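You operate a simulated robot arm through the tools that you are given. There is no shell and no other tool.

Carry out the task below with a simulated robot arm. There is one attempt and no reset: what you move stays moved.

TASK
Put things in order on the laundry counter top. At the end: the orange hair clip stands where the teal tube stood; the orange stubby brush stands on top of the cream short carton; the teal tube stands where the purple scrub jar stood; the purple scrub jar stands on top of the orange polishing pad; whatever was shut is shut again. Leave all else as you found it, and nothing knocked over.

The check looks at the end state, three seconds after you hand in, the way a careful person would. Anything else that was tipped, shoved, dropped, spilled or broken makes it a failure.

THE ROBOT
A 6-joint arm with a two-finger gripper, fixed in place. Base frame: the origin is at the foot of the arm, x ahead of it, y to its left, z up; the work surface is at about z = 0. Lengths are in m, angles in rad, forces in N, time in s.
With the tool pointing down near the work surface it reaches from about 0.18 to 0.48 m from the base axis. Its first joint turns from -1.152 to 1.152 rad. Payload 1.76 kg.
The tool frame sits at the grasp point between the pads (the TCP): z along the fingers, y along the line on which they close. The tips reach 0.029 m beyond it. The gripper opens to 0.082 m; its body begins 0.058 m behind the TCP.
Orientation is that of the tool frame in the base frame, as a unit quaternion [x, y, z, w]. With the fingers straight down and closing along the base's y, the tool's x points along the base's -x, its y along +y and its z along -z.

THE INTERFACE
- The arm moves only by the tool servo_tool. Its argument "motion" is a list of rows, each an object (a shift or turn left out is 0, a gripper value left out holds the last) with "gripper": the gripper command, from -1 (shut) to 1 (fully open), values between in proportion; "dp": the shift along the base's x, y, z in units of 25 mm (1.0 is 25 mm), a list of three; "rotation": the turn, a rotation vector about the base's x, y, z in units of 5 degrees (1.0 is 5 degrees), a list of three. In form: [{"gripper": gripper, "dp": [dx, dy, dz], "rotation": [rx, ry, rz]}, ...]. A call has 1 to 20 rows; each row shifts and turns the commanded pose from where the row before left it. A call with a number of a shift or a turn outside -1 to 1 is refused whole. Rows are played at 5 a second. More than 0.05 m and 0.15 rad between two rows, or a gripper value outside its range, and nothing of the call is played. Where a pose cannot be reached the arm comes as near as it can. A force on the tool above 40 N (or 10 N above the force at the start of the call, whichever is more), or a blocked arm, ends the call early, and 0.2 s more pass. Each finger travels about 0.2035 m/s and halts on what it meets, pressing with about 27 N; the grip force reading is that of the motor and also rises with nothing between the fingers. The clock runs only during rows and for 0.2 s after the last one: add rows that do not move to give the fingers time. It gives the time, the measured TCP pose, the force on the tool (base axes), the opening and the grip force at its end, in the units of the frame above (readings bear some noise), with the torque about the TCP (base axes, N m) and any sound that the robot's microphone picked up.
- Cameras (640 x 400 px; columns grow to the right, rows downward): "scene" is fixed at [0.0663, 0.3398, 0.4235]; the picture's right is [-0.67, -0.74, 0.00], its down [-0.43, 0.39, -0.81] and it looks along [0.60, -0.55, -0.58] (base axes); focal length 272 px, centre (320, 200). "wrist" rides on the gripper at [0.079, 0.004, -0.09] in the tool frame; the picture's right is [-0.05, 1.00, 0.00], its down [-0.71, -0.04, -0.71] and it looks along [-0.71, -0.04, 0.71] (tool axes); focal length 256 px, centre (320, 200). There is no depth. A picture from a camera that has moved, and an enlarged one, comes with that camera's place and axes in the base frame and with its lens.
- snapshot(camera): a new picture of that camera. The clock stands still meanwhile.
- inspect(camera, box): a new picture of the part [left, top, right, bottom] of that camera's present view, enlarged. The clock stands still meanwhile.
- sign_off(): hands the job in; it is judged then, once.

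Nothing tells you positions but the pictures and the camera data. Unless the task says otherwise, let go and move clear before handing in.

The tools are called after "Call:" by a JSON object that holds its "api" and its "payload". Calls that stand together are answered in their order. servo_tool: Moves the arm, as the interface text tells. Its arguments: {"type":"object","properties":{"motion":{"type":"array","items":{"type":"object","properties":{"gripper":{"type":"number"},"dp":{"type":"array","items":{"type":"number"}},"rotation":{"type":"array","items":{"type":"number"}}}}}},"required":["motion"]} The other tools are called the same way: snapshot (camera) takes a picture; inspect (camera, box) takes an enlarged picture of a part of a camera's view; sign_off () hands the job in.

At the start:

```text
time_s: 0.0
tool_pos: [0.2785, -0.1028, 0.2693]
ee_rot: [-0.001, 1.0, 0.0, 0.0]
contact_force: [0.3, -0.6, 0.5]
moment: [0.01, 0.02, 0.0]
opening: 0.0819
grasp_force: 0.2
```

scene: 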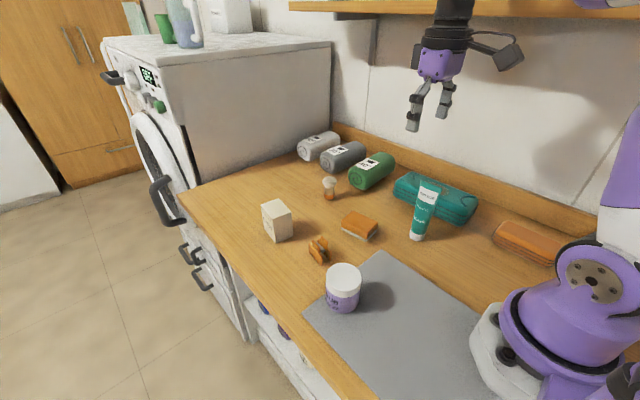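
wrist: 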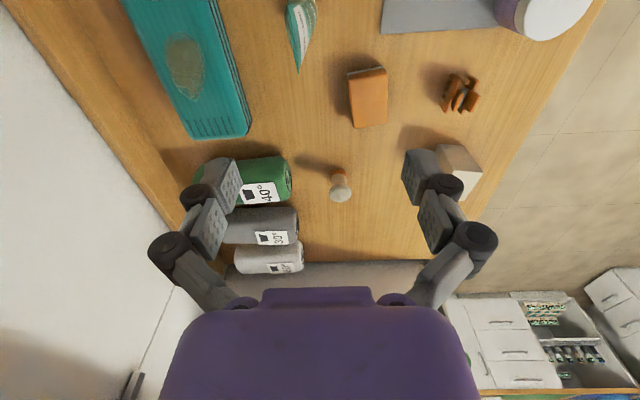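

I see a counter with a cream carton, an orange pad, an orange clip, a small orange brush, a teal tube, a purple jar on a grey mat, and other items along the wall. I'll take enlarged pictures first to locate everything precisely.

Call:
{"api": "inspect", "payload": {"camera": "scene", "box": [240, 160, 400, 260]}}

Call:
{"api": "inspect", "payload": {"camera": "scene", "box": [300, 160, 460, 320]}}

Call:
{"api": "inspect", "payload": {"camera": "wrist", "box": [240, 0, 560, 200]}}

Call:
{"api": "inspect", "payload": {"camera": "scene", "box": [160, 200, 480, 400]}}

```text
4.00 times, centred on (320, 210) of scene
camera zoom: at [0.0663, 0.3398, 0.4235], right [-0.67, -0.74, 0.0], down [-0.43, 0.39, -0.81], along [0.6, -0.55, -0.58], focal length 1090 px, centre (320, 160)
```

zoom: 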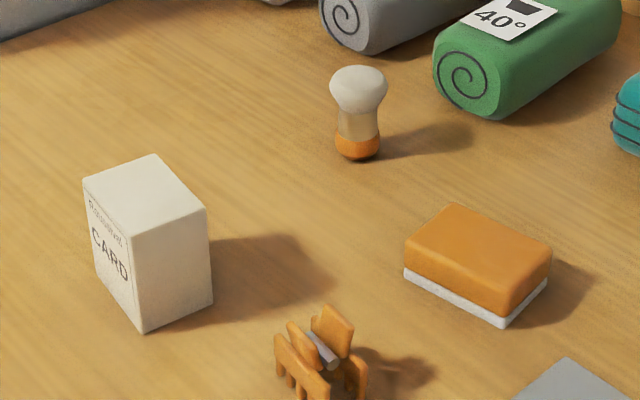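

```text
2.50 times, centred on (380, 240) of scene
camera zoom: at [0.0663, 0.3398, 0.4235], right [-0.67, -0.74, 0.0], down [-0.43, 0.39, -0.81], along [0.6, -0.55, -0.58], focal length 681 px, centre (170, 100)
```

zoom: 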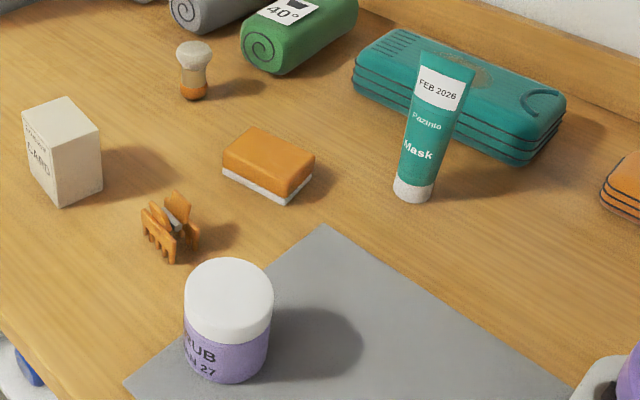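

```text
2.00 times, centred on (400, 100) of wrist
camera zoom: at [0.1996, -0.0977, 0.3582], right [0.05, 1.0, 0.0], down [0.71, -0.04, 0.71], along [0.71, -0.04, -0.71], focal length 512 px, centre (160, 400)
```

zoom: 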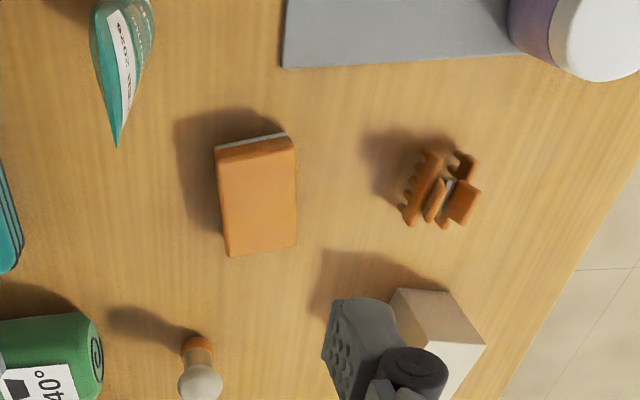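

```text
2.00 times, centred on (320, 300) of scene
camera zoom: at [0.0663, 0.3398, 0.4235], right [-0.67, -0.74, 0.0], down [-0.43, 0.39, -0.81], along [0.6, -0.55, -0.58], focal length 545 px, centre (320, 0)
```

zoom: 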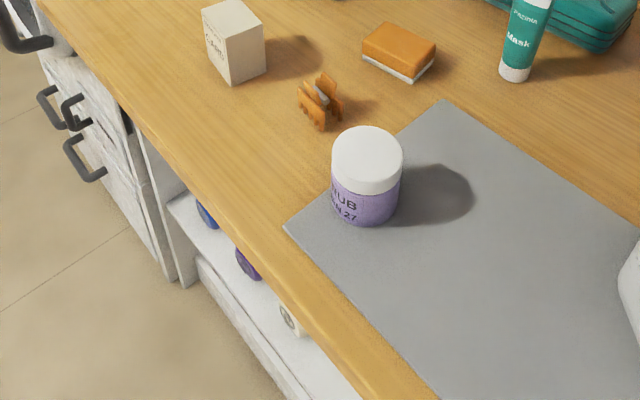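

The jar looks to be near (0.25, 0.12), the tube near (0.254, -0.124), the clip near (0.357, 0.078), the pad near (0.357, -0.046), the carton near (0.476, 0.097) and the brush near (0.49, -0.083). I'll move above the jar at a safe height and refine its position with the wrist camera.

Call:
{"api": "servo_tool", "payload": {"motion": [{"gripper": 1, "dp": [-0.1, 0.9, -0.2]}, {"dp": [-0.1, 0.9, -0.2]}, {"dp": [-0.1, 0.9, -0.2]}, {"dp": [-0.1, 0.9, -0.2]}, {"dp": [-0.1, 0.9, -0.2]}, {"dp": [-0.1, 0.9, -0.2]}, {"dp": [-0.1, 0.9, -0.2]}, {"dp": [-0.1, 0.9, -0.2]}, {"dp": [-0.15, 0.8, -0.2]}, {"dp": [-0.15, 0.8, -0.2]}, {}, {}]}}

Call:
{"api": "snapshot", "payload": {"camera": "wrist"}}

Call:
{"api": "snapshot", "payload": {"camera": "scene"}}

```text
time_s: 2.6
tool_pos: [0.2517, 0.1191, 0.2188]
ee_rot: [0.0, 1.0, 0.0, -0.001]
contact_force: [1.1, -0.7, 0.2]
moment: [-0.02, -0.03, -0.02]
opening: 0.082
grasp_force: 0.1
```

```text
taken
camera wrist: at [0.1721, 0.1227, 0.3081], right [0.05, 1.0, 0.0], down [0.71, -0.04, 0.71], along [0.71, -0.04, -0.71], focal length 256 px, centre (320, 200)
```

wrist: 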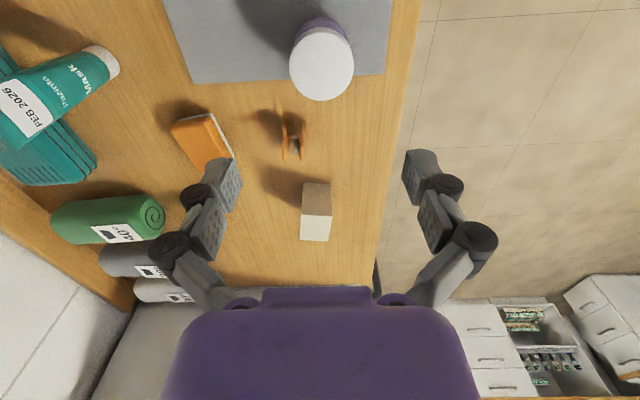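

```text
taken
```

scene: 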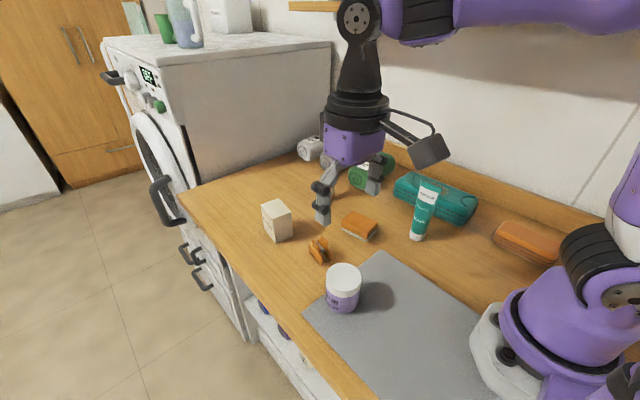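

The jar lid shows clearly; I'll zoom in on both cameras to fix its centre, plus the clip and carton while in view.

Call:
{"api": "inspect", "payload": {"camera": "wrist", "box": [240, 0, 400, 100]}}

Call:
{"api": "inspect", "payload": {"camera": "scene", "box": [280, 240, 400, 315]}}

Call:
{"api": "inspect", "payload": {"camera": "wrist", "box": [240, 90, 400, 250]}}

Call:
{"api": "inspect", "payload": {"camera": "wrist", "box": [0, 20, 240, 170]}}

```text
4.00 times, centred on (320, 50) of wrist
camera zoom: at [0.1721, 0.1227, 0.3081], right [0.05, 1.0, 0.0], down [0.71, -0.04, 0.71], along [0.71, -0.04, -0.71], focal length 1024 px, centre (320, 800)
```

zoom: 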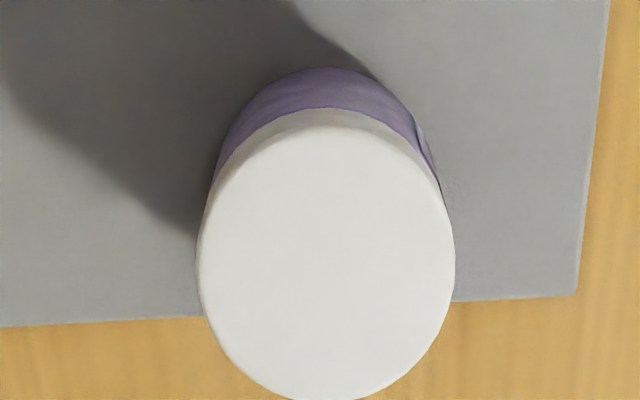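

```text
5.33 times, centred on (340, 278) of scene
camera zoom: at [0.0663, 0.3398, 0.4235], right [-0.67, -0.74, 0.0], down [-0.43, 0.39, -0.81], along [0.6, -0.55, -0.58], focal length 1453 px, centre (213, -213)
```

zoom: 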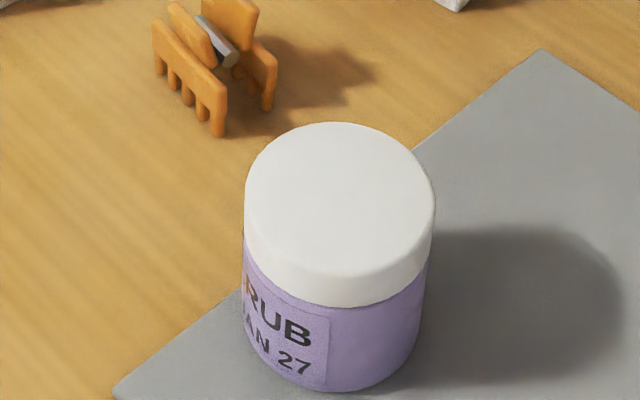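

```text
2.50 times, centred on (320, 170) of wrist
camera zoom: at [0.1721, 0.1227, 0.3081], right [0.05, 1.0, 0.0], down [0.71, -0.04, 0.71], along [0.71, -0.04, -0.71], focal length 640 px, centre (320, 275)
```

zoom: 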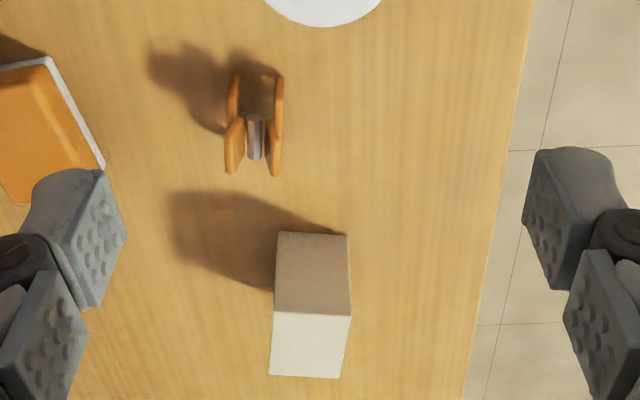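

```text
2.67 times, centred on (120, 95) of wrist
camera zoom: at [0.1721, 0.1227, 0.3081], right [0.05, 1.0, 0.0], down [0.71, -0.04, 0.71], along [0.71, -0.04, -0.71], focal length 683 px, centre (853, 480)
```

zoom: 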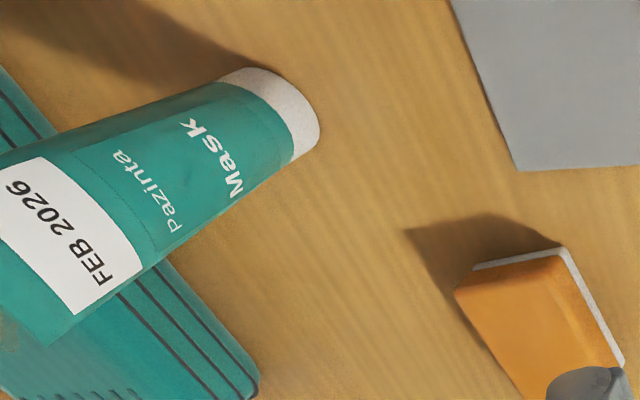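

The jar centre triangulates to about (0.249, 0.1207), about 56 mm across and 70 mm tall. I'll descend around it with the fingers open and stop before closing to check.

Call:
{"api": "servo_tool", "payload": {"motion": [{"gripper": 1, "dp": [-0.1, 0.06, -0.9]}, {"dp": [0, 0, -0.9]}, {"dp": [0, 0, -0.9]}, {"dp": [0, 0, -0.9]}, {"dp": [0, 0, -0.9]}, {"dp": [0, 0, -0.9]}, {"dp": [0, 0, -0.9]}, {"dp": [0, 0, -0.85]}, {}, {}]}}

Call:
{"api": "snapshot", "payload": {"camera": "wrist"}}

Call:
{"api": "inspect", "payload": {"camera": "scene", "box": [240, 190, 440, 315]}}

```text
time_s: 4.8
tool_pos: [0.2499, 0.1191, 0.0401]
ee_rot: [0.0, 1.0, 0.0, 0.0]
contact_force: [-0.5, 0.3, -0.2]
moment: [-0.02, -0.02, 0.0]
opening: 0.0818
grasp_force: 0.1
```

```text
taken
camera wrist: at [0.1695, 0.1237, 0.1294], right [0.05, 1.0, 0.0], down [0.71, -0.04, 0.71], along [0.71, -0.04, -0.71], focal length 256 px, centre (320, 200)
```

wrist: 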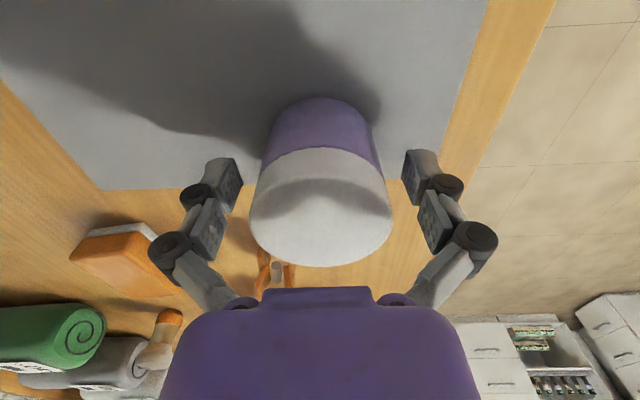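

```text
3.20 times, centred on (340, 252) of scene
camera zoom: at [0.0663, 0.3398, 0.4235], right [-0.67, -0.74, 0.0], down [-0.43, 0.39, -0.81], along [0.6, -0.55, -0.58], focal length 872 px, centre (256, 32)
```

zoom: 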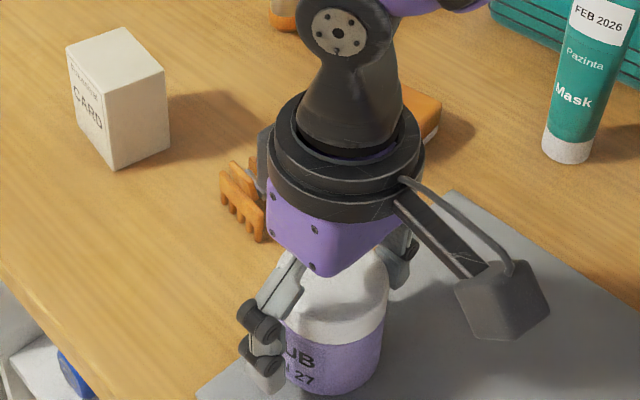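

The jar sits centred between the fingers. Closing the grip now.

Call:
{"api": "servo_tool", "payload": {"motion": [{"gripper": -1}, {}, {}, {}]}}

Call:
{"api": "snapshot", "payload": {"camera": "wrist"}}

```text
time_s: 5.8
tool_pos: [0.2491, 0.1194, 0.0413]
ee_rot: [0.0, 1.0, -0.001, 0.001]
contact_force: [4.4, -6.5, 14.7]
moment: [-0.41, -0.13, -0.02]
opening: 0.0569
grasp_force: 26.8
```

```text
taken
camera wrist: at [0.1699, 0.1237, 0.1297], right [0.05, 1.0, 0.0], down [0.7, -0.04, 0.71], along [0.71, -0.04, -0.71], focal length 256 px, centre (320, 200)
```

wrist: 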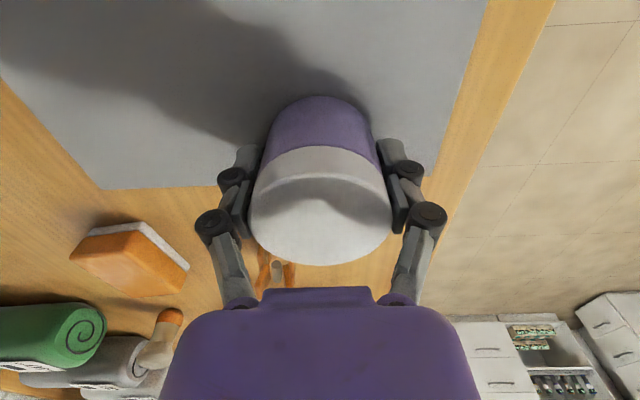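

Grip holds at 57 mm opening. Lifting straight up a little and checking it comes along whole.

Call:
{"api": "servo_tool", "payload": {"motion": [{"gripper": -1, "dp": [0, 0, 0.4]}, {"dp": [0, 0, 0.8]}, {"dp": [0, 0, 1]}, {"dp": [0, 0, 1]}, {"dp": [0, 0, 1]}, {}]}}

Call:
{"api": "snapshot", "payload": {"camera": "scene"}}

Call:
{"api": "snapshot", "payload": {"camera": "wrist"}}

```text
time_s: 7.2
tool_pos: [0.2491, 0.12, 0.1454]
ee_rot: [0.0, 1.0, 0.0, 0.0]
contact_force: [-0.1, 0.6, 0.0]
moment: [0.02, 0.01, 0.0]
opening: 0.0001
grasp_force: 27.5
```

```text
taken
```

scene: 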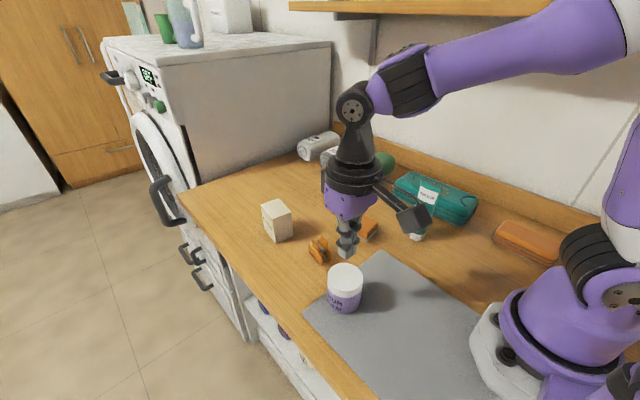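

```text
taken
camera wrist: at [0.1694, 0.123, 0.2345], right [0.05, 1.0, 0.0], down [0.71, -0.04, 0.71], along [0.71, -0.04, -0.71], focal length 256 px, centre (320, 200)
```

wrist: 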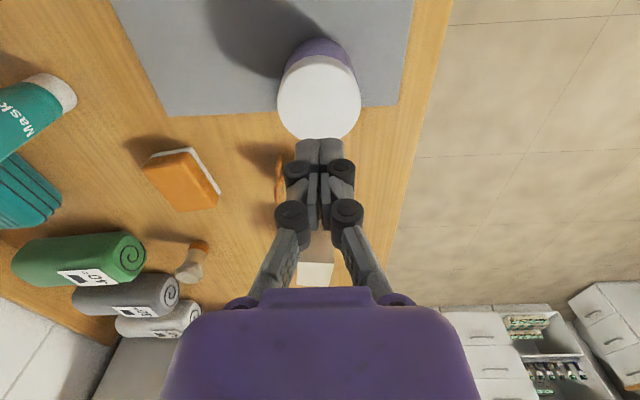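

The jar slipped out of the grip on lifting but is still standing. I'll check exactly where it is now and whether its lid or position changed.

Call:
{"api": "inspect", "payload": {"camera": "scene", "box": [280, 240, 400, 315]}}

Call:
{"api": "inspect", "payload": {"camera": "wrist", "box": [240, 20, 400, 120]}}

Call:
{"api": "inspect", "payload": {"camera": "wrist", "box": [220, 120, 420, 245]}}

```text
5.33 times, centred on (340, 278) of scene
camera zoom: at [0.0663, 0.3398, 0.4235], right [-0.67, -0.74, 0.0], down [-0.43, 0.39, -0.81], along [0.6, -0.55, -0.58], focal length 1453 px, centre (213, -213)
```

zoom: 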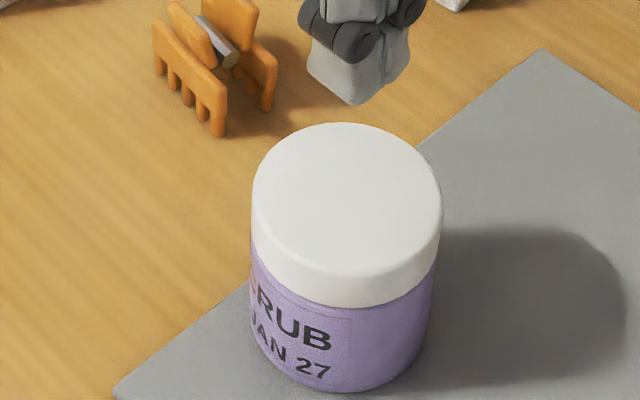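

```text
4.00 times, centred on (320, 70) of wrist
camera zoom: at [0.1694, 0.123, 0.2345], right [0.05, 1.0, 0.0], down [0.71, -0.04, 0.71], along [0.71, -0.04, -0.71], focal length 1024 px, centre (320, 720)
```

zoom: 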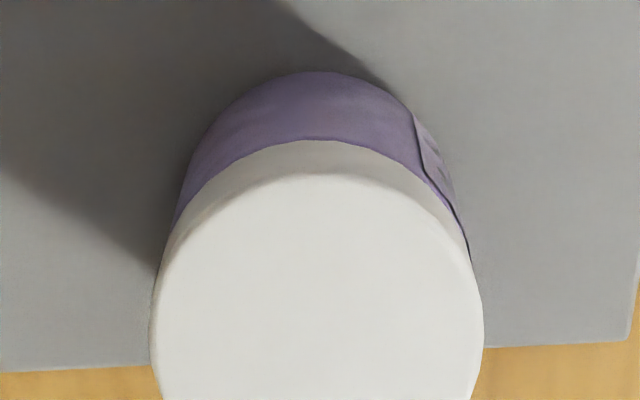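

```text
3.20 times, centred on (320, 182) of wrist
camera zoom: at [0.1694, 0.123, 0.2345], right [0.05, 1.0, 0.0], down [0.71, -0.04, 0.71], along [0.71, -0.04, -0.71], focal length 819 px, centre (320, 256)
```

zoom: 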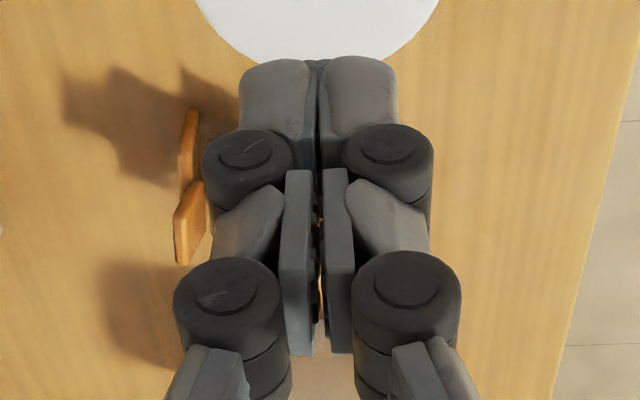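

The jar is still upright; it moved only about 3 mm, to roughly (0.246, 0.1185), and its real height is about 62 mm. The fingers swing in an arc, so the pads sat high on the lid. I'll open, go down again lower and better centred, and look before closing.

Call:
{"api": "servo_tool", "payload": {"motion": [{"gripper": 1}, {}, {}, {"dp": [-0.12, -0.05, -0.8]}, {"dp": [0, 0, -0.9]}, {"dp": [0, 0, -0.9]}, {"dp": [0, 0, -0.9]}, {"dp": [0, 0, -0.7]}, {"dp": [0, 0, -0.4]}, {}, {}]}}

Call:
{"api": "snapshot", "payload": {"camera": "wrist"}}

Call:
{"api": "inspect", "payload": {"camera": "scene", "box": [260, 215, 420, 315]}}

```text
time_s: 9.6
tool_pos: [0.2441, 0.119, 0.0301]
ee_rot: [0.0, 1.0, 0.0, 0.0]
contact_force: [0.3, 0.4, 0.8]
moment: [-0.04, -0.03, 0.02]
opening: 0.082
grasp_force: 0.1
```

```text
taken
camera wrist: at [0.1658, 0.1227, 0.1191], right [0.05, 1.0, 0.0], down [0.71, -0.04, 0.71], along [0.71, -0.04, -0.71], focal length 256 px, centre (320, 200)
```

wrist: 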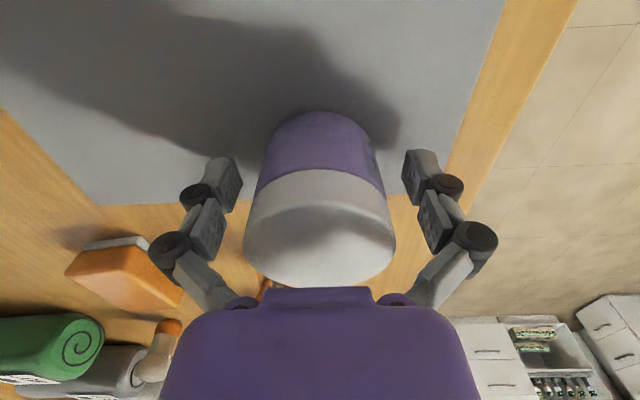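

```text
4.00 times, centred on (340, 265) of scene
camera zoom: at [0.0663, 0.3398, 0.4235], right [-0.67, -0.74, 0.0], down [-0.43, 0.39, -0.81], along [0.6, -0.55, -0.58], focal length 1090 px, centre (240, -60)
```

zoom: 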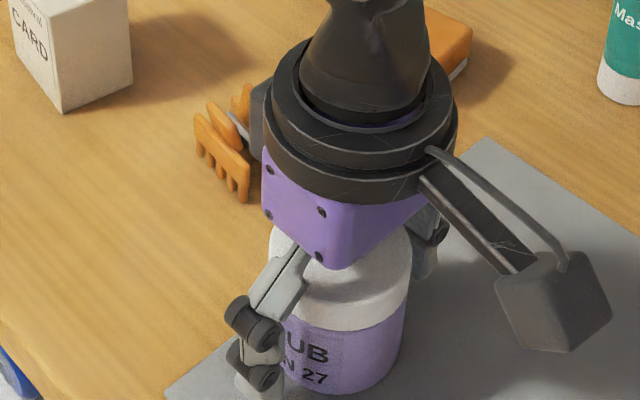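

Jar is centred again, with pads now lower on the body. Small 2 mm correction in x, then close.

Call:
{"api": "servo_tool", "payload": {"motion": [{"gripper": 1, "dp": [0.1, 0, 0]}, {"gripper": -1}, {}, {}, {}]}}

Call:
{"api": "inspect", "payload": {"camera": "wrist", "box": [160, 80, 480, 300]}}

Call:
{"api": "inspect", "payload": {"camera": "scene", "box": [260, 215, 420, 315]}}

```text
time_s: 10.8
tool_pos: [0.2489, 0.1192, 0.0315]
ee_rot: [0.0, 1.0, 0.0, 0.001]
contact_force: [4.7, -10.7, 20.6]
moment: [-0.39, -0.06, 0.0]
opening: 0.0562
grasp_force: 27.1
```

```text
1.82 times, centred on (320, 190) of wrist
camera zoom: at [0.169, 0.1226, 0.1194], right [0.05, 1.0, 0.0], down [0.7, -0.04, 0.71], along [0.71, -0.04, -0.71], focal length 465 px, centre (320, 218)
```

zoom: 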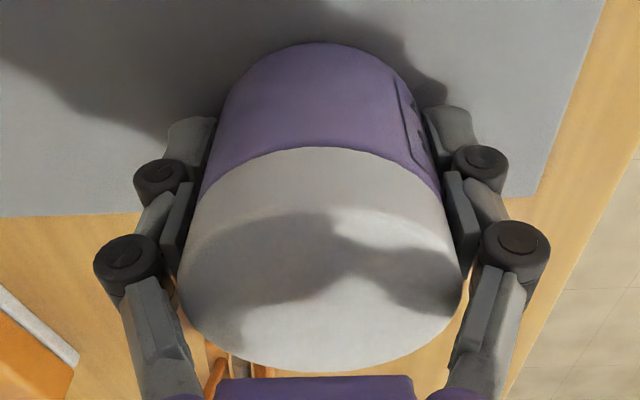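

```text
4.00 times, centred on (340, 265) of scene
camera zoom: at [0.0662, 0.3398, 0.4235], right [-0.67, -0.74, 0.0], down [-0.43, 0.39, -0.81], along [0.6, -0.55, -0.58], focal length 1090 px, centre (240, -60)
```

zoom: 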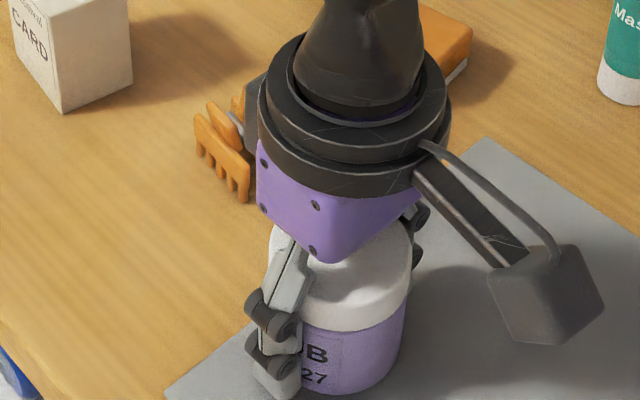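

Pads are now on body and lid. I'll lift in small slow steps and watch the opening.

Call:
{"api": "servo_tool", "payload": {"motion": [{"gripper": -1, "dp": [0, 0, 0.1]}, {"dp": [0, 0, 0.1]}, {"dp": [0, 0, 0.1]}, {"dp": [0, 0, 0.1]}]}}

Call:
{"api": "inspect", "payload": {"camera": "wrist", "box": [160, 80, 480, 300]}}

```text
time_s: 11.8
tool_pos: [0.2476, 0.1188, 0.041]
ee_rot: [-0.001, 1.0, 0.0, 0.0]
contact_force: [0.6, -0.4, -1.6]
moment: [-0.02, 0.0, 0.01]
opening: 0.0563
grasp_force: 27.5
```

```text
1.82 times, centred on (320, 190) of wrist
camera zoom: at [0.1688, 0.1227, 0.1292], right [0.05, 1.0, 0.0], down [0.71, -0.04, 0.71], along [0.71, -0.04, -0.71], focal length 465 px, centre (320, 218)
```

zoom: 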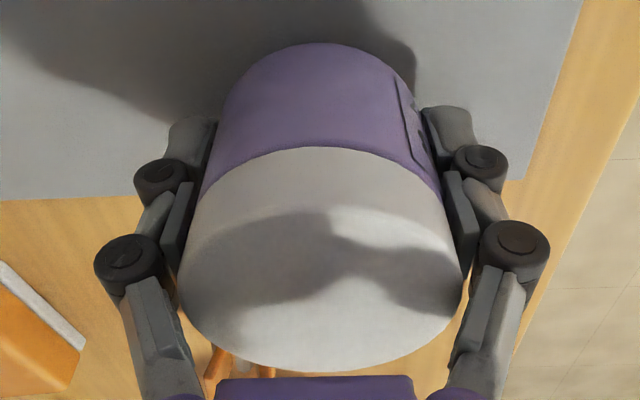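

The jar is held securely (about 1.6 N load). Lifting it to a clear height and taking a good look at the pad from here.

Call:
{"api": "servo_tool", "payload": {"motion": [{"gripper": -1, "dp": [0, 0, 0.4]}, {"dp": [0, 0, 0.7]}, {"dp": [0, 0, 0.8]}, {"dp": [0, 0, 0.8]}, {"dp": [0, 0, 0.8]}, {"dp": [0, 0, 0.7]}, {}]}}

Call:
{"api": "inspect", "payload": {"camera": "wrist", "box": [80, 100, 320, 250]}}

Call:
{"api": "snapshot", "payload": {"camera": "scene"}}

Call:
{"api": "inspect", "payload": {"camera": "scene", "box": [320, 195, 400, 245]}}

```text
time_s: 13.4
tool_pos: [0.2486, 0.1197, 0.1456]
ee_rot: [0.0, 1.0, 0.001, -0.001]
contact_force: [0.0, -0.1, -1.8]
moment: [0.0, -0.01, 0.01]
opening: 0.0561
grasp_force: 26.9
```

```text
2.67 times, centred on (200, 175) of wrist
camera zoom: at [0.1687, 0.1225, 0.2346], right [0.05, 1.0, 0.0], down [0.71, -0.04, 0.71], along [0.71, -0.04, -0.71], focal length 683 px, centre (640, 267)
```

zoom: 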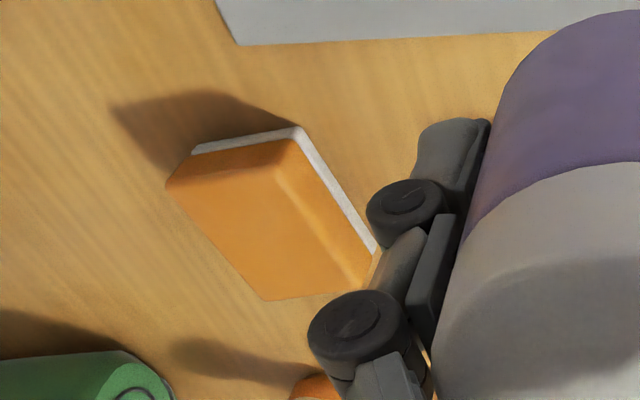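

```text
taken
```

scene: 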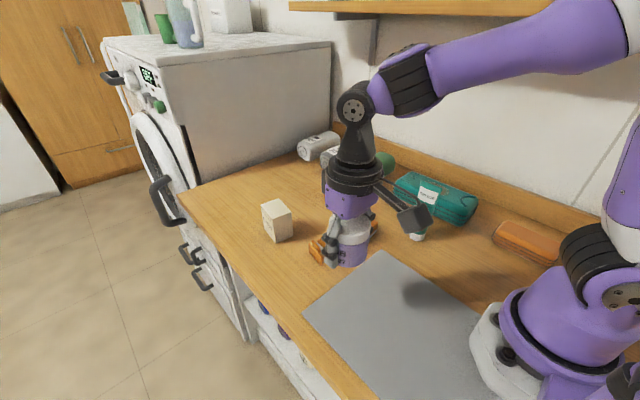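

```text
8.00 times, centred on (360, 220) of scene
camera zoom: at [0.0663, 0.3398, 0.4235], right [-0.67, -0.74, 0.0], down [-0.43, 0.39, -0.81], along [0.6, -0.55, -0.58], focal length 2179 px, centre (0, 40)
```

zoom: 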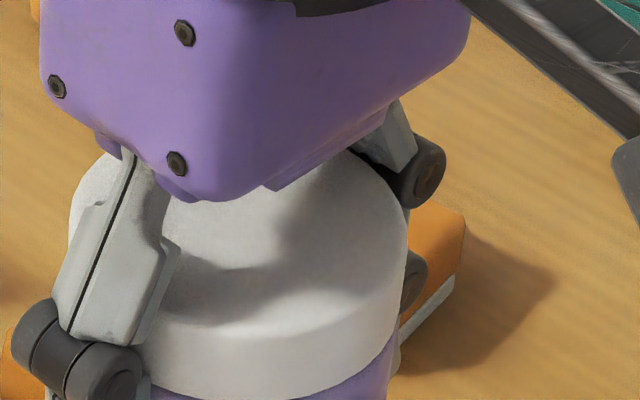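

The pad centre works out at about (0.356, -0.044), top at about z = 0.023, turned roughly 7°. Carrying the jar over it at the same height.

Call:
{"api": "servo_tool", "payload": {"motion": [{"gripper": -1, "dp": [0.542, -0.8185, 0]}, {"dp": [0.542, -0.8185, 0]}, {"dp": [0.542, -0.8185, 0]}, {"dp": [0.542, -0.8185, 0]}, {"dp": [0.542, -0.8185, 0]}, {"dp": [0.542, -0.8185, 0]}, {"dp": [0.542, -0.8185, 0]}, {"dp": [0.542, -0.8185, 0]}, {}, {}]}}

Call:
{"api": "snapshot", "payload": {"camera": "wrist"}}

Call:
{"api": "snapshot", "payload": {"camera": "scene"}}

Call:
{"api": "inspect", "payload": {"camera": "scene", "box": [290, 150, 450, 250]}}

```text
time_s: 15.6
tool_pos: [0.3569, -0.045, 0.1447]
ee_rot: [0.001, 1.0, 0.0, 0.0]
contact_force: [0.6, 0.3, -1.4]
moment: [0.01, 0.02, 0.0]
opening: 0.0565
grasp_force: 27.1
```

```text
taken
camera wrist: at [0.2777, -0.0419, 0.2343], right [0.05, 1.0, 0.0], down [0.71, -0.04, 0.71], along [0.71, -0.04, -0.71], focal length 256 px, centre (320, 200)
```

wrist: 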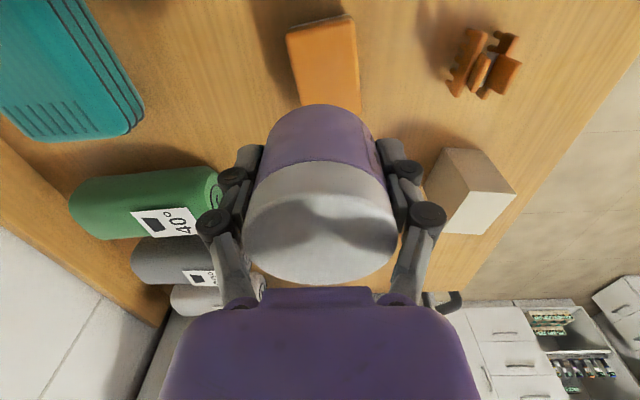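

```text
taken
```

scene: 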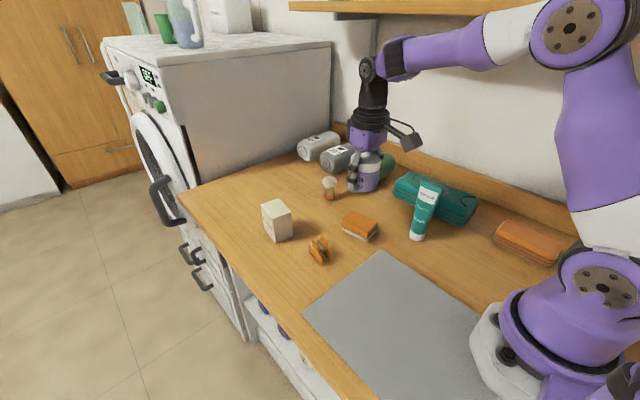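

```text
4.00 times, centred on (370, 200) of scene
camera zoom: at [0.0663, 0.3398, 0.4235], right [-0.67, -0.74, 0.0], down [-0.43, 0.39, -0.81], along [0.6, -0.55, -0.58], focal length 1090 px, centre (120, 200)
```

zoom: 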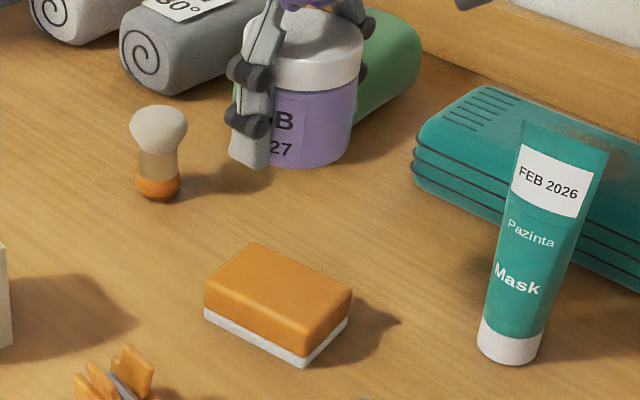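

Now I'll zoom in on the pad from here to check the jar will land centred.

Call:
{"api": "inspect", "payload": {"camera": "wrist", "box": [240, 0, 432, 120]}}

Call:
{"api": "inspect", "payload": {"camera": "scene", "box": [330, 150, 410, 250]}}

```text
3.33 times, centred on (336, 60) of wrist
camera zoom: at [0.2777, -0.0419, 0.2343], right [0.05, 1.0, 0.0], down [0.71, -0.04, 0.71], along [0.71, -0.04, -0.71], focal length 853 px, centre (267, 667)
```

zoom: 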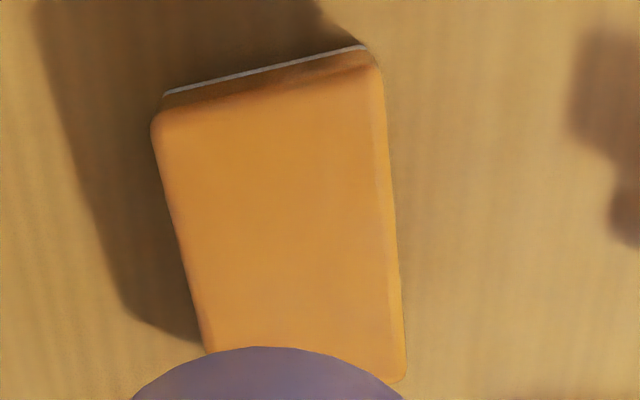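

```text
4.00 times, centred on (370, 200) of scene
camera zoom: at [0.0663, 0.3398, 0.4235], right [-0.67, -0.74, 0.0], down [-0.43, 0.39, -0.81], along [0.6, -0.55, -0.58], focal length 1090 px, centre (120, 200)
```

zoom: 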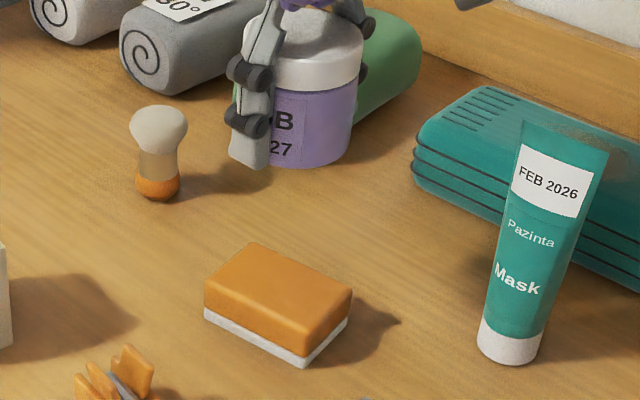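

The jar is nearly over the pad centre; a 3 mm correction, then I'll lower to just above the pad.

Call:
{"api": "servo_tool", "payload": {"motion": [{"gripper": -1, "dp": [-0.04, 0.12, -0.5]}, {"dp": [0, 0, -0.8]}, {"dp": [0, 0, -0.8]}, {"dp": [0, 0, -0.7]}, {"dp": [0, 0, -0.4]}, {"dp": [0, 0, -0.2]}, {}]}}

Call:
{"api": "inspect", "payload": {"camera": "scene", "box": [310, 165, 430, 255]}}

```text
time_s: 17.2
tool_pos: [0.3557, -0.042, 0.061]
ee_rot: [0.0, 1.0, 0.0, 0.0]
contact_force: [-0.5, 1.3, -2.1]
moment: [0.01, 0.03, -0.03]
opening: 0.0564
grasp_force: 26.7
```

```text
4.44 times, centred on (370, 210) of scene
camera zoom: at [0.0663, 0.3398, 0.4235], right [-0.67, -0.74, 0.0], down [-0.43, 0.39, -0.81], along [0.6, -0.55, -0.58], focal length 1211 px, centre (98, 156)
```

zoom: 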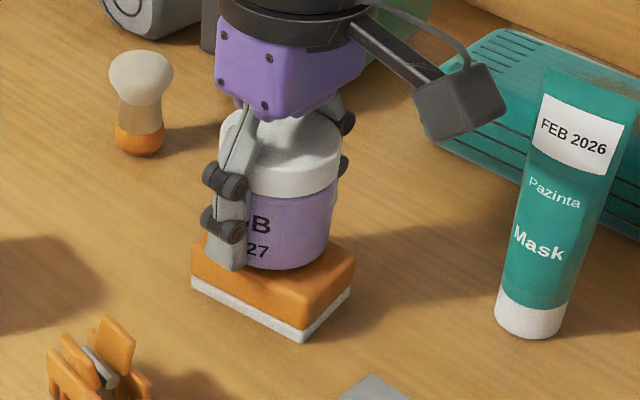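

The jar hovers just above the pad. Lowering in small steps until contact shows in the force.

Call:
{"api": "servo_tool", "payload": {"motion": [{"gripper": -1, "dp": [0, 0, -0.08]}, {"dp": [0, 0, -0.08]}, {}]}}

```text
time_s: 18.0
tool_pos: [0.3552, -0.0414, 0.0569]
ee_rot: [0.0, 1.0, 0.0, 0.0]
contact_force: [0.6, 0.6, -1.5]
moment: [-0.03, 0.03, -0.01]
opening: 0.0566
grasp_force: 27.5
```

Call:
{"api": "servo_tool", "payload": {"motion": [{"gripper": -1, "dp": [0, 0, -0.06]}, {"dp": [0, 0, -0.04]}, {}]}}

```text
time_s: 18.8
tool_pos: [0.3557, -0.0424, 0.0534]
ee_rot: [0.0, 1.0, 0.0, 0.002]
contact_force: [-0.3, -0.4, 21.3]
moment: [0.0, 0.0, 0.04]
opening: 0.0565
grasp_force: 27.3
```

Contact made (the pad top bears the jar). I'll back off a hair to take the pressure off, then check.

Call:
{"api": "servo_tool", "payload": {"motion": [{"gripper": -1, "dp": [0, 0, 0.025]}, {}]}}

Call:
{"api": "inspect", "payload": {"camera": "scene", "box": [310, 165, 430, 255]}}

```text
time_s: 19.4
tool_pos: [0.3562, -0.0418, 0.0544]
ee_rot: [0.0, 1.0, 0.0, 0.001]
contact_force: [5.7, -0.5, 14.8]
moment: [-0.04, -0.24, -0.01]
opening: 0.0563
grasp_force: 27.4
```

```text
4.44 times, centred on (370, 210) of scene
camera zoom: at [0.0662, 0.3398, 0.4235], right [-0.67, -0.74, 0.0], down [-0.43, 0.39, -0.81], along [0.6, -0.55, -0.58], focal length 1211 px, centre (98, 156)
```

zoom: 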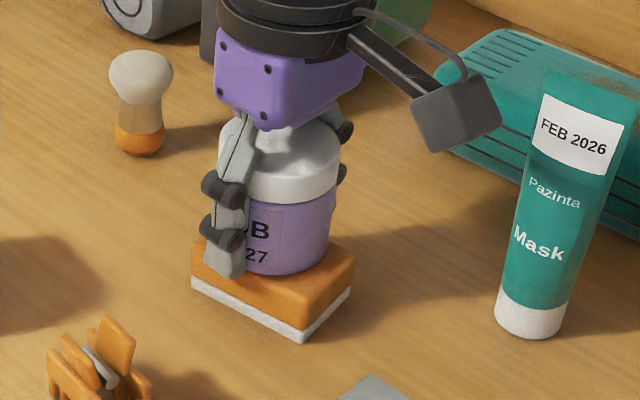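

Call:
{"api": "servo_tool", "payload": {"motion": [{"gripper": -1, "dp": [0, 0, 0.03]}, {}]}}

```text
time_s: 20.0
tool_pos: [0.3548, -0.0428, 0.0551]
ee_rot: [-0.001, 1.0, -0.001, -0.001]
contact_force: [1.2, -0.1, 5.8]
moment: [0.02, -0.19, 0.01]
opening: 0.0565
grasp_force: 26.7
```

Light contact only. Opening the fingers gradually so the jar stays put.

Call:
{"api": "servo_tool", "payload": {"motion": [{"gripper": 0.42}, {"gripper": 0.5}, {"gripper": 0.7}, {"gripper": 1}, {}, {}]}}

Call:
{"api": "inspect", "payload": {"camera": "scene", "box": [310, 165, 430, 255]}}

Call:
{"api": "snapshot", "payload": {"camera": "wrist"}}

```text
time_s: 21.4
tool_pos: [0.3562, -0.0425, 0.0552]
ee_rot: [0.0, 1.0, 0.0, 0.0]
contact_force: [-0.1, 0.2, -0.5]
moment: [0.0, 0.01, 0.02]
opening: 0.082
grasp_force: 0.0
```

```text
4.44 times, centred on (370, 210) of scene
camera zoom: at [0.0663, 0.3398, 0.4235], right [-0.67, -0.74, 0.0], down [-0.43, 0.39, -0.81], along [0.6, -0.55, -0.58], focal length 1211 px, centre (98, 156)
```

zoom: 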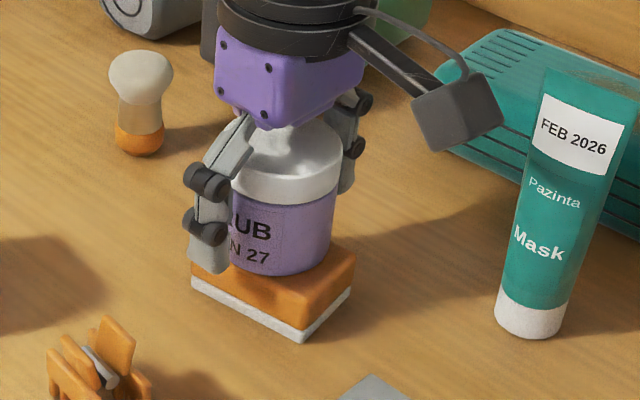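

```text
taken
camera wrist: at [0.2768, -0.0385, 0.1443], right [0.05, 1.0, 0.0], down [0.71, -0.04, 0.71], along [0.71, -0.04, -0.71], focal length 256 px, centre (320, 200)
```

wrist: 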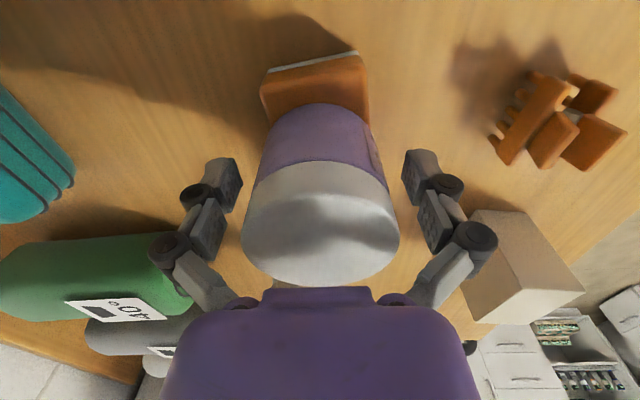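

The jar stands on the pad. Rising straight up clear of it, then checking.

Call:
{"api": "servo_tool", "payload": {"motion": [{"gripper": 1, "dp": [0, 0, 0.5]}, {"dp": [0, 0, 0.9]}, {"dp": [0, 0, 1]}, {"dp": [0, 0, 1]}, {"dp": [0, 0, 1]}, {"dp": [0, 0, 1]}, {"dp": [0, 0, 1]}, {}]}}

Call:
{"api": "snapshot", "payload": {"camera": "scene"}}

Call:
{"api": "inspect", "payload": {"camera": "scene", "box": [310, 165, 430, 255]}}

Call:
{"api": "snapshot", "payload": {"camera": "wrist"}}

```text
time_s: 23.2
tool_pos: [0.3559, -0.0413, 0.215]
ee_rot: [0.0, 1.0, -0.001, 0.001]
contact_force: [0.2, -0.1, 0.3]
moment: [-0.02, 0.0, 0.0]
opening: 0.082
grasp_force: 0.0
```

```text
taken
```

scene: 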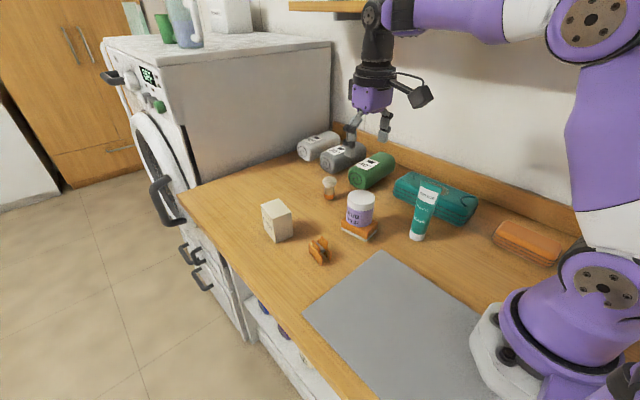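

```text
4.44 times, centred on (370, 210) of scene
camera zoom: at [0.0663, 0.3398, 0.4235], right [-0.67, -0.74, 0.0], down [-0.43, 0.39, -0.81], along [0.6, -0.55, -0.58], focal length 1211 px, centre (98, 156)
```

zoom: 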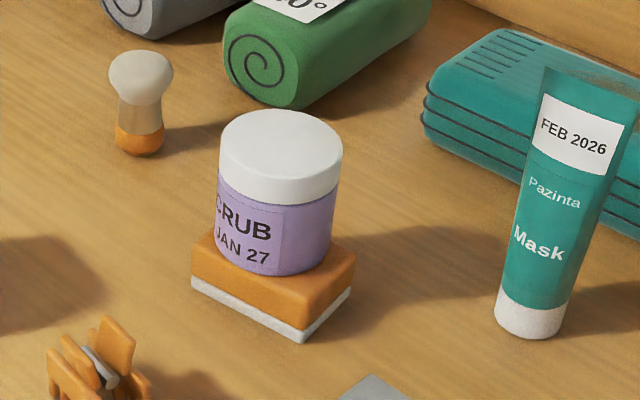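

```text
taken
camera wrist: at [0.2763, -0.0384, 0.3051], right [0.05, 1.0, 0.0], down [0.71, -0.04, 0.71], along [0.71, -0.04, -0.71], focal length 256 px, centre (320, 200)
```

wrist: 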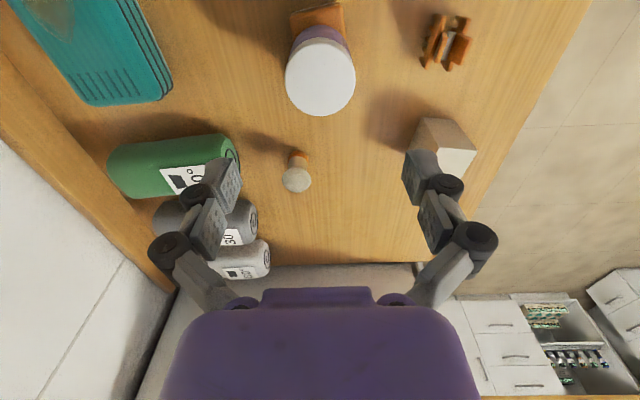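

Jar task done: it stands upright on the pad. Next I move above the teal tube at a safe height to measure its top and flat direction.

Call:
{"api": "servo_tool", "payload": {"motion": [{"gripper": 1, "dp": [-0.3, -0.2, 0.8]}, {"dp": [-0.752, -0.606, 0.6]}, {"dp": [-0.752, -0.606, 0]}, {"dp": [-0.752, -0.606, 0]}, {"dp": [-0.752, -0.606, 0]}, {"dp": [-0.752, -0.606, 0]}, {}, {}]}}

Call:
{"api": "snapshot", "payload": {"camera": "wrist"}}

Call:
{"api": "inspect", "payload": {"camera": "wrist", "box": [240, 0, 400, 120]}}

Call:
{"api": "inspect", "payload": {"camera": "scene", "box": [380, 160, 500, 250]}}

```text
time_s: 25.0
tool_pos: [0.2555, -0.1234, 0.2498]
ee_rot: [0.0, 1.0, 0.0, 0.0]
contact_force: [-1.0, -0.5, 0.4]
moment: [-0.05, -0.02, 0.01]
opening: 0.082
grasp_force: 0.0
```

```text
taken
camera wrist: at [0.1753, -0.12, 0.3385], right [0.05, 1.0, 0.0], down [0.71, -0.04, 0.71], along [0.71, -0.04, -0.71], focal length 256 px, centre (320, 200)
```

wrist: 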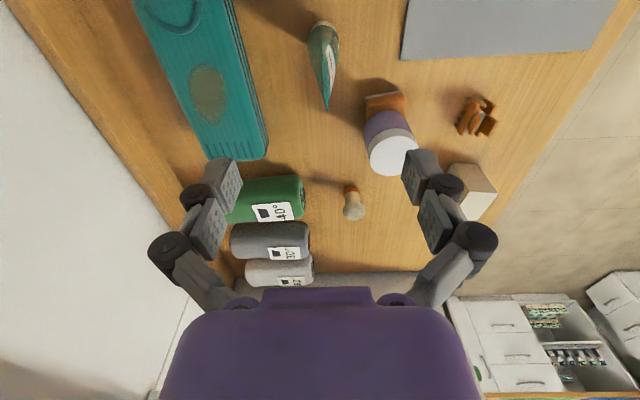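

```text
3.33 times, centred on (320, 60) of wrist
camera zoom: at [0.1753, -0.12, 0.3385], right [0.05, 1.0, 0.0], down [0.71, -0.04, 0.71], along [0.71, -0.04, -0.71], focal length 853 px, centre (320, 667)
```

zoom: 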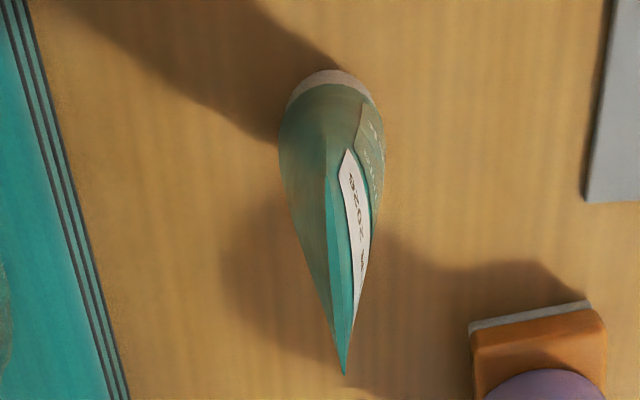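

```text
4.44 times, centred on (440, 205) of scene
camera zoom: at [0.0663, 0.3398, 0.4235], right [-0.67, -0.74, 0.0], down [-0.43, 0.39, -0.81], along [0.6, -0.55, -0.58], focal length 1211 px, centre (-213, 178)
```

zoom: 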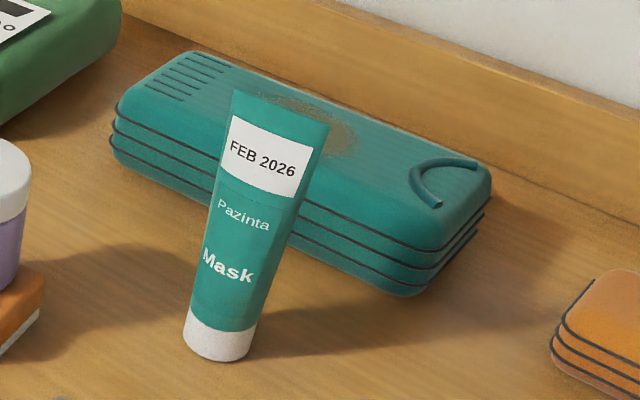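

I'll zoom more tightly on the tube to fix the crimp's direction and centre.

Call:
{"api": "inspect", "payload": {"camera": "wrist", "box": [292, 15, 356, 120]}}

Call:
{"api": "inspect", "payload": {"camera": "scene", "box": [405, 175, 445, 245]}}

```text
3.81 times, centred on (324, 68) of wrist
camera zoom: at [0.1753, -0.12, 0.3385], right [0.05, 1.0, 0.0], down [0.71, -0.04, 0.71], along [0.71, -0.04, -0.71], focal length 975 px, centre (305, 705)
```

zoom: 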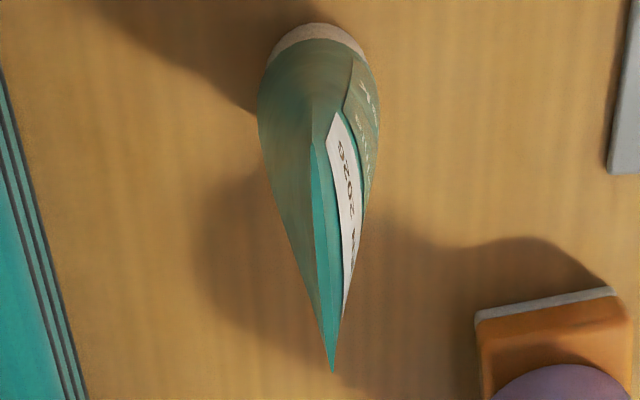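

```text
5.71 times, centred on (425, 210) of scene
camera zoom: at [0.0663, 0.3398, 0.4235], right [-0.67, -0.74, 0.0], down [-0.43, 0.39, -0.81], along [0.6, -0.55, -0.58], focal length 1557 px, centre (-280, 143)
```

zoom: 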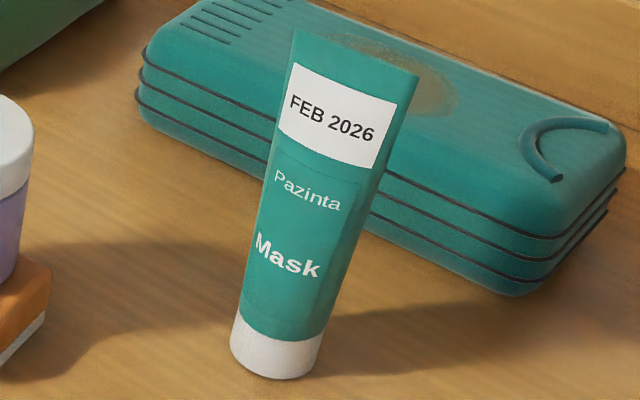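

The tube's crimp centre is about (0.251, -0.120), its flat faces turned only a few degrees from the base x axis. I'll centre over it, turn 4° and descend to just above its top, then check.

Call:
{"api": "servo_tool", "payload": {"motion": [{"gripper": 1, "dp": [-0.09, 0.07, -0.8], "rotation": [0, 0, 0.4]}, {"dp": [-0.09, 0.066, -0.8], "rotation": [0, 0, 0.4]}, {"dp": [0, 0, -0.8]}, {"dp": [0, 0, -0.8]}, {"dp": [0, 0, -0.4]}, {}, {}]}}

Call:
{"api": "snapshot", "payload": {"camera": "wrist"}}

Call:
{"api": "inspect", "payload": {"camera": "wrist", "box": [240, 60, 400, 220]}}

Call:
{"api": "inspect", "payload": {"camera": "scene", "box": [360, 100, 500, 250]}}

```text
time_s: 26.6
tool_pos: [0.2498, -0.1205, 0.159]
ee_rot: [-0.035, 0.999, 0.0, 0.0]
contact_force: [-0.6, 0.2, 1.2]
moment: [-0.03, -0.01, -0.02]
opening: 0.0821
grasp_force: 0.1
```

```text
taken
camera wrist: at [0.1704, -0.1218, 0.2491], right [-0.02, 1.0, 0.0], down [0.71, 0.01, 0.71], along [0.71, 0.01, -0.71], focal length 256 px, centre (320, 200)
```

wrist: 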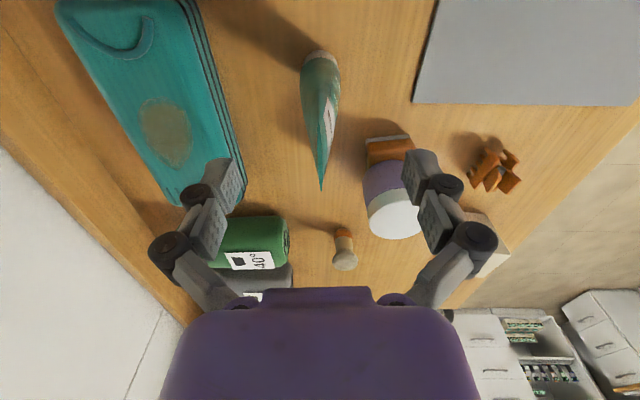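

```text
2.50 times, centred on (320, 140) of wrist
camera zoom: at [0.1704, -0.1218, 0.2491], right [-0.02, 1.0, 0.0], down [0.71, 0.01, 0.71], along [0.71, 0.01, -0.71], focal length 640 px, centre (320, 350)
```

zoom: 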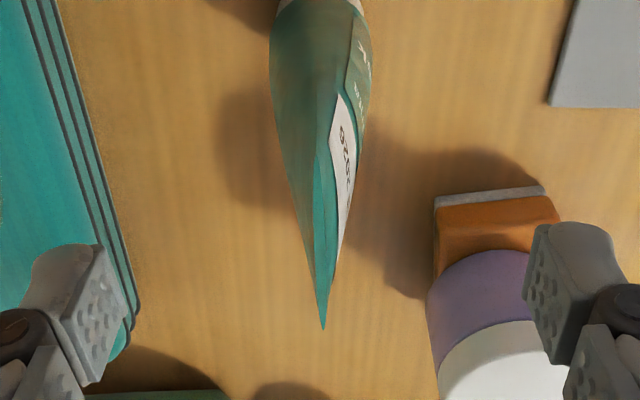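

```text
2.67 times, centred on (430, 175) of scene
camera zoom: at [0.0663, 0.3398, 0.4235], right [-0.67, -0.74, 0.0], down [-0.43, 0.39, -0.81], along [0.6, -0.55, -0.58], focal length 726 px, centre (27, 267)
```

zoom: 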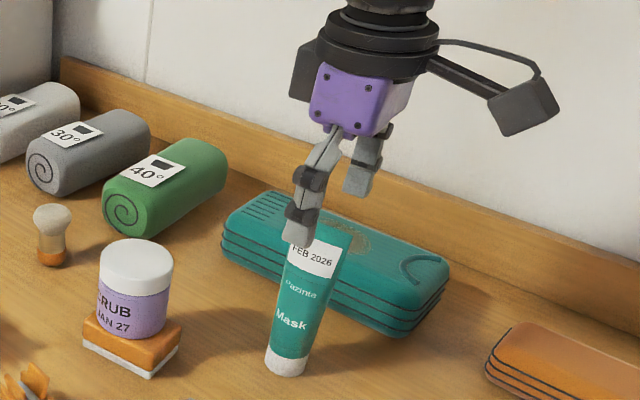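

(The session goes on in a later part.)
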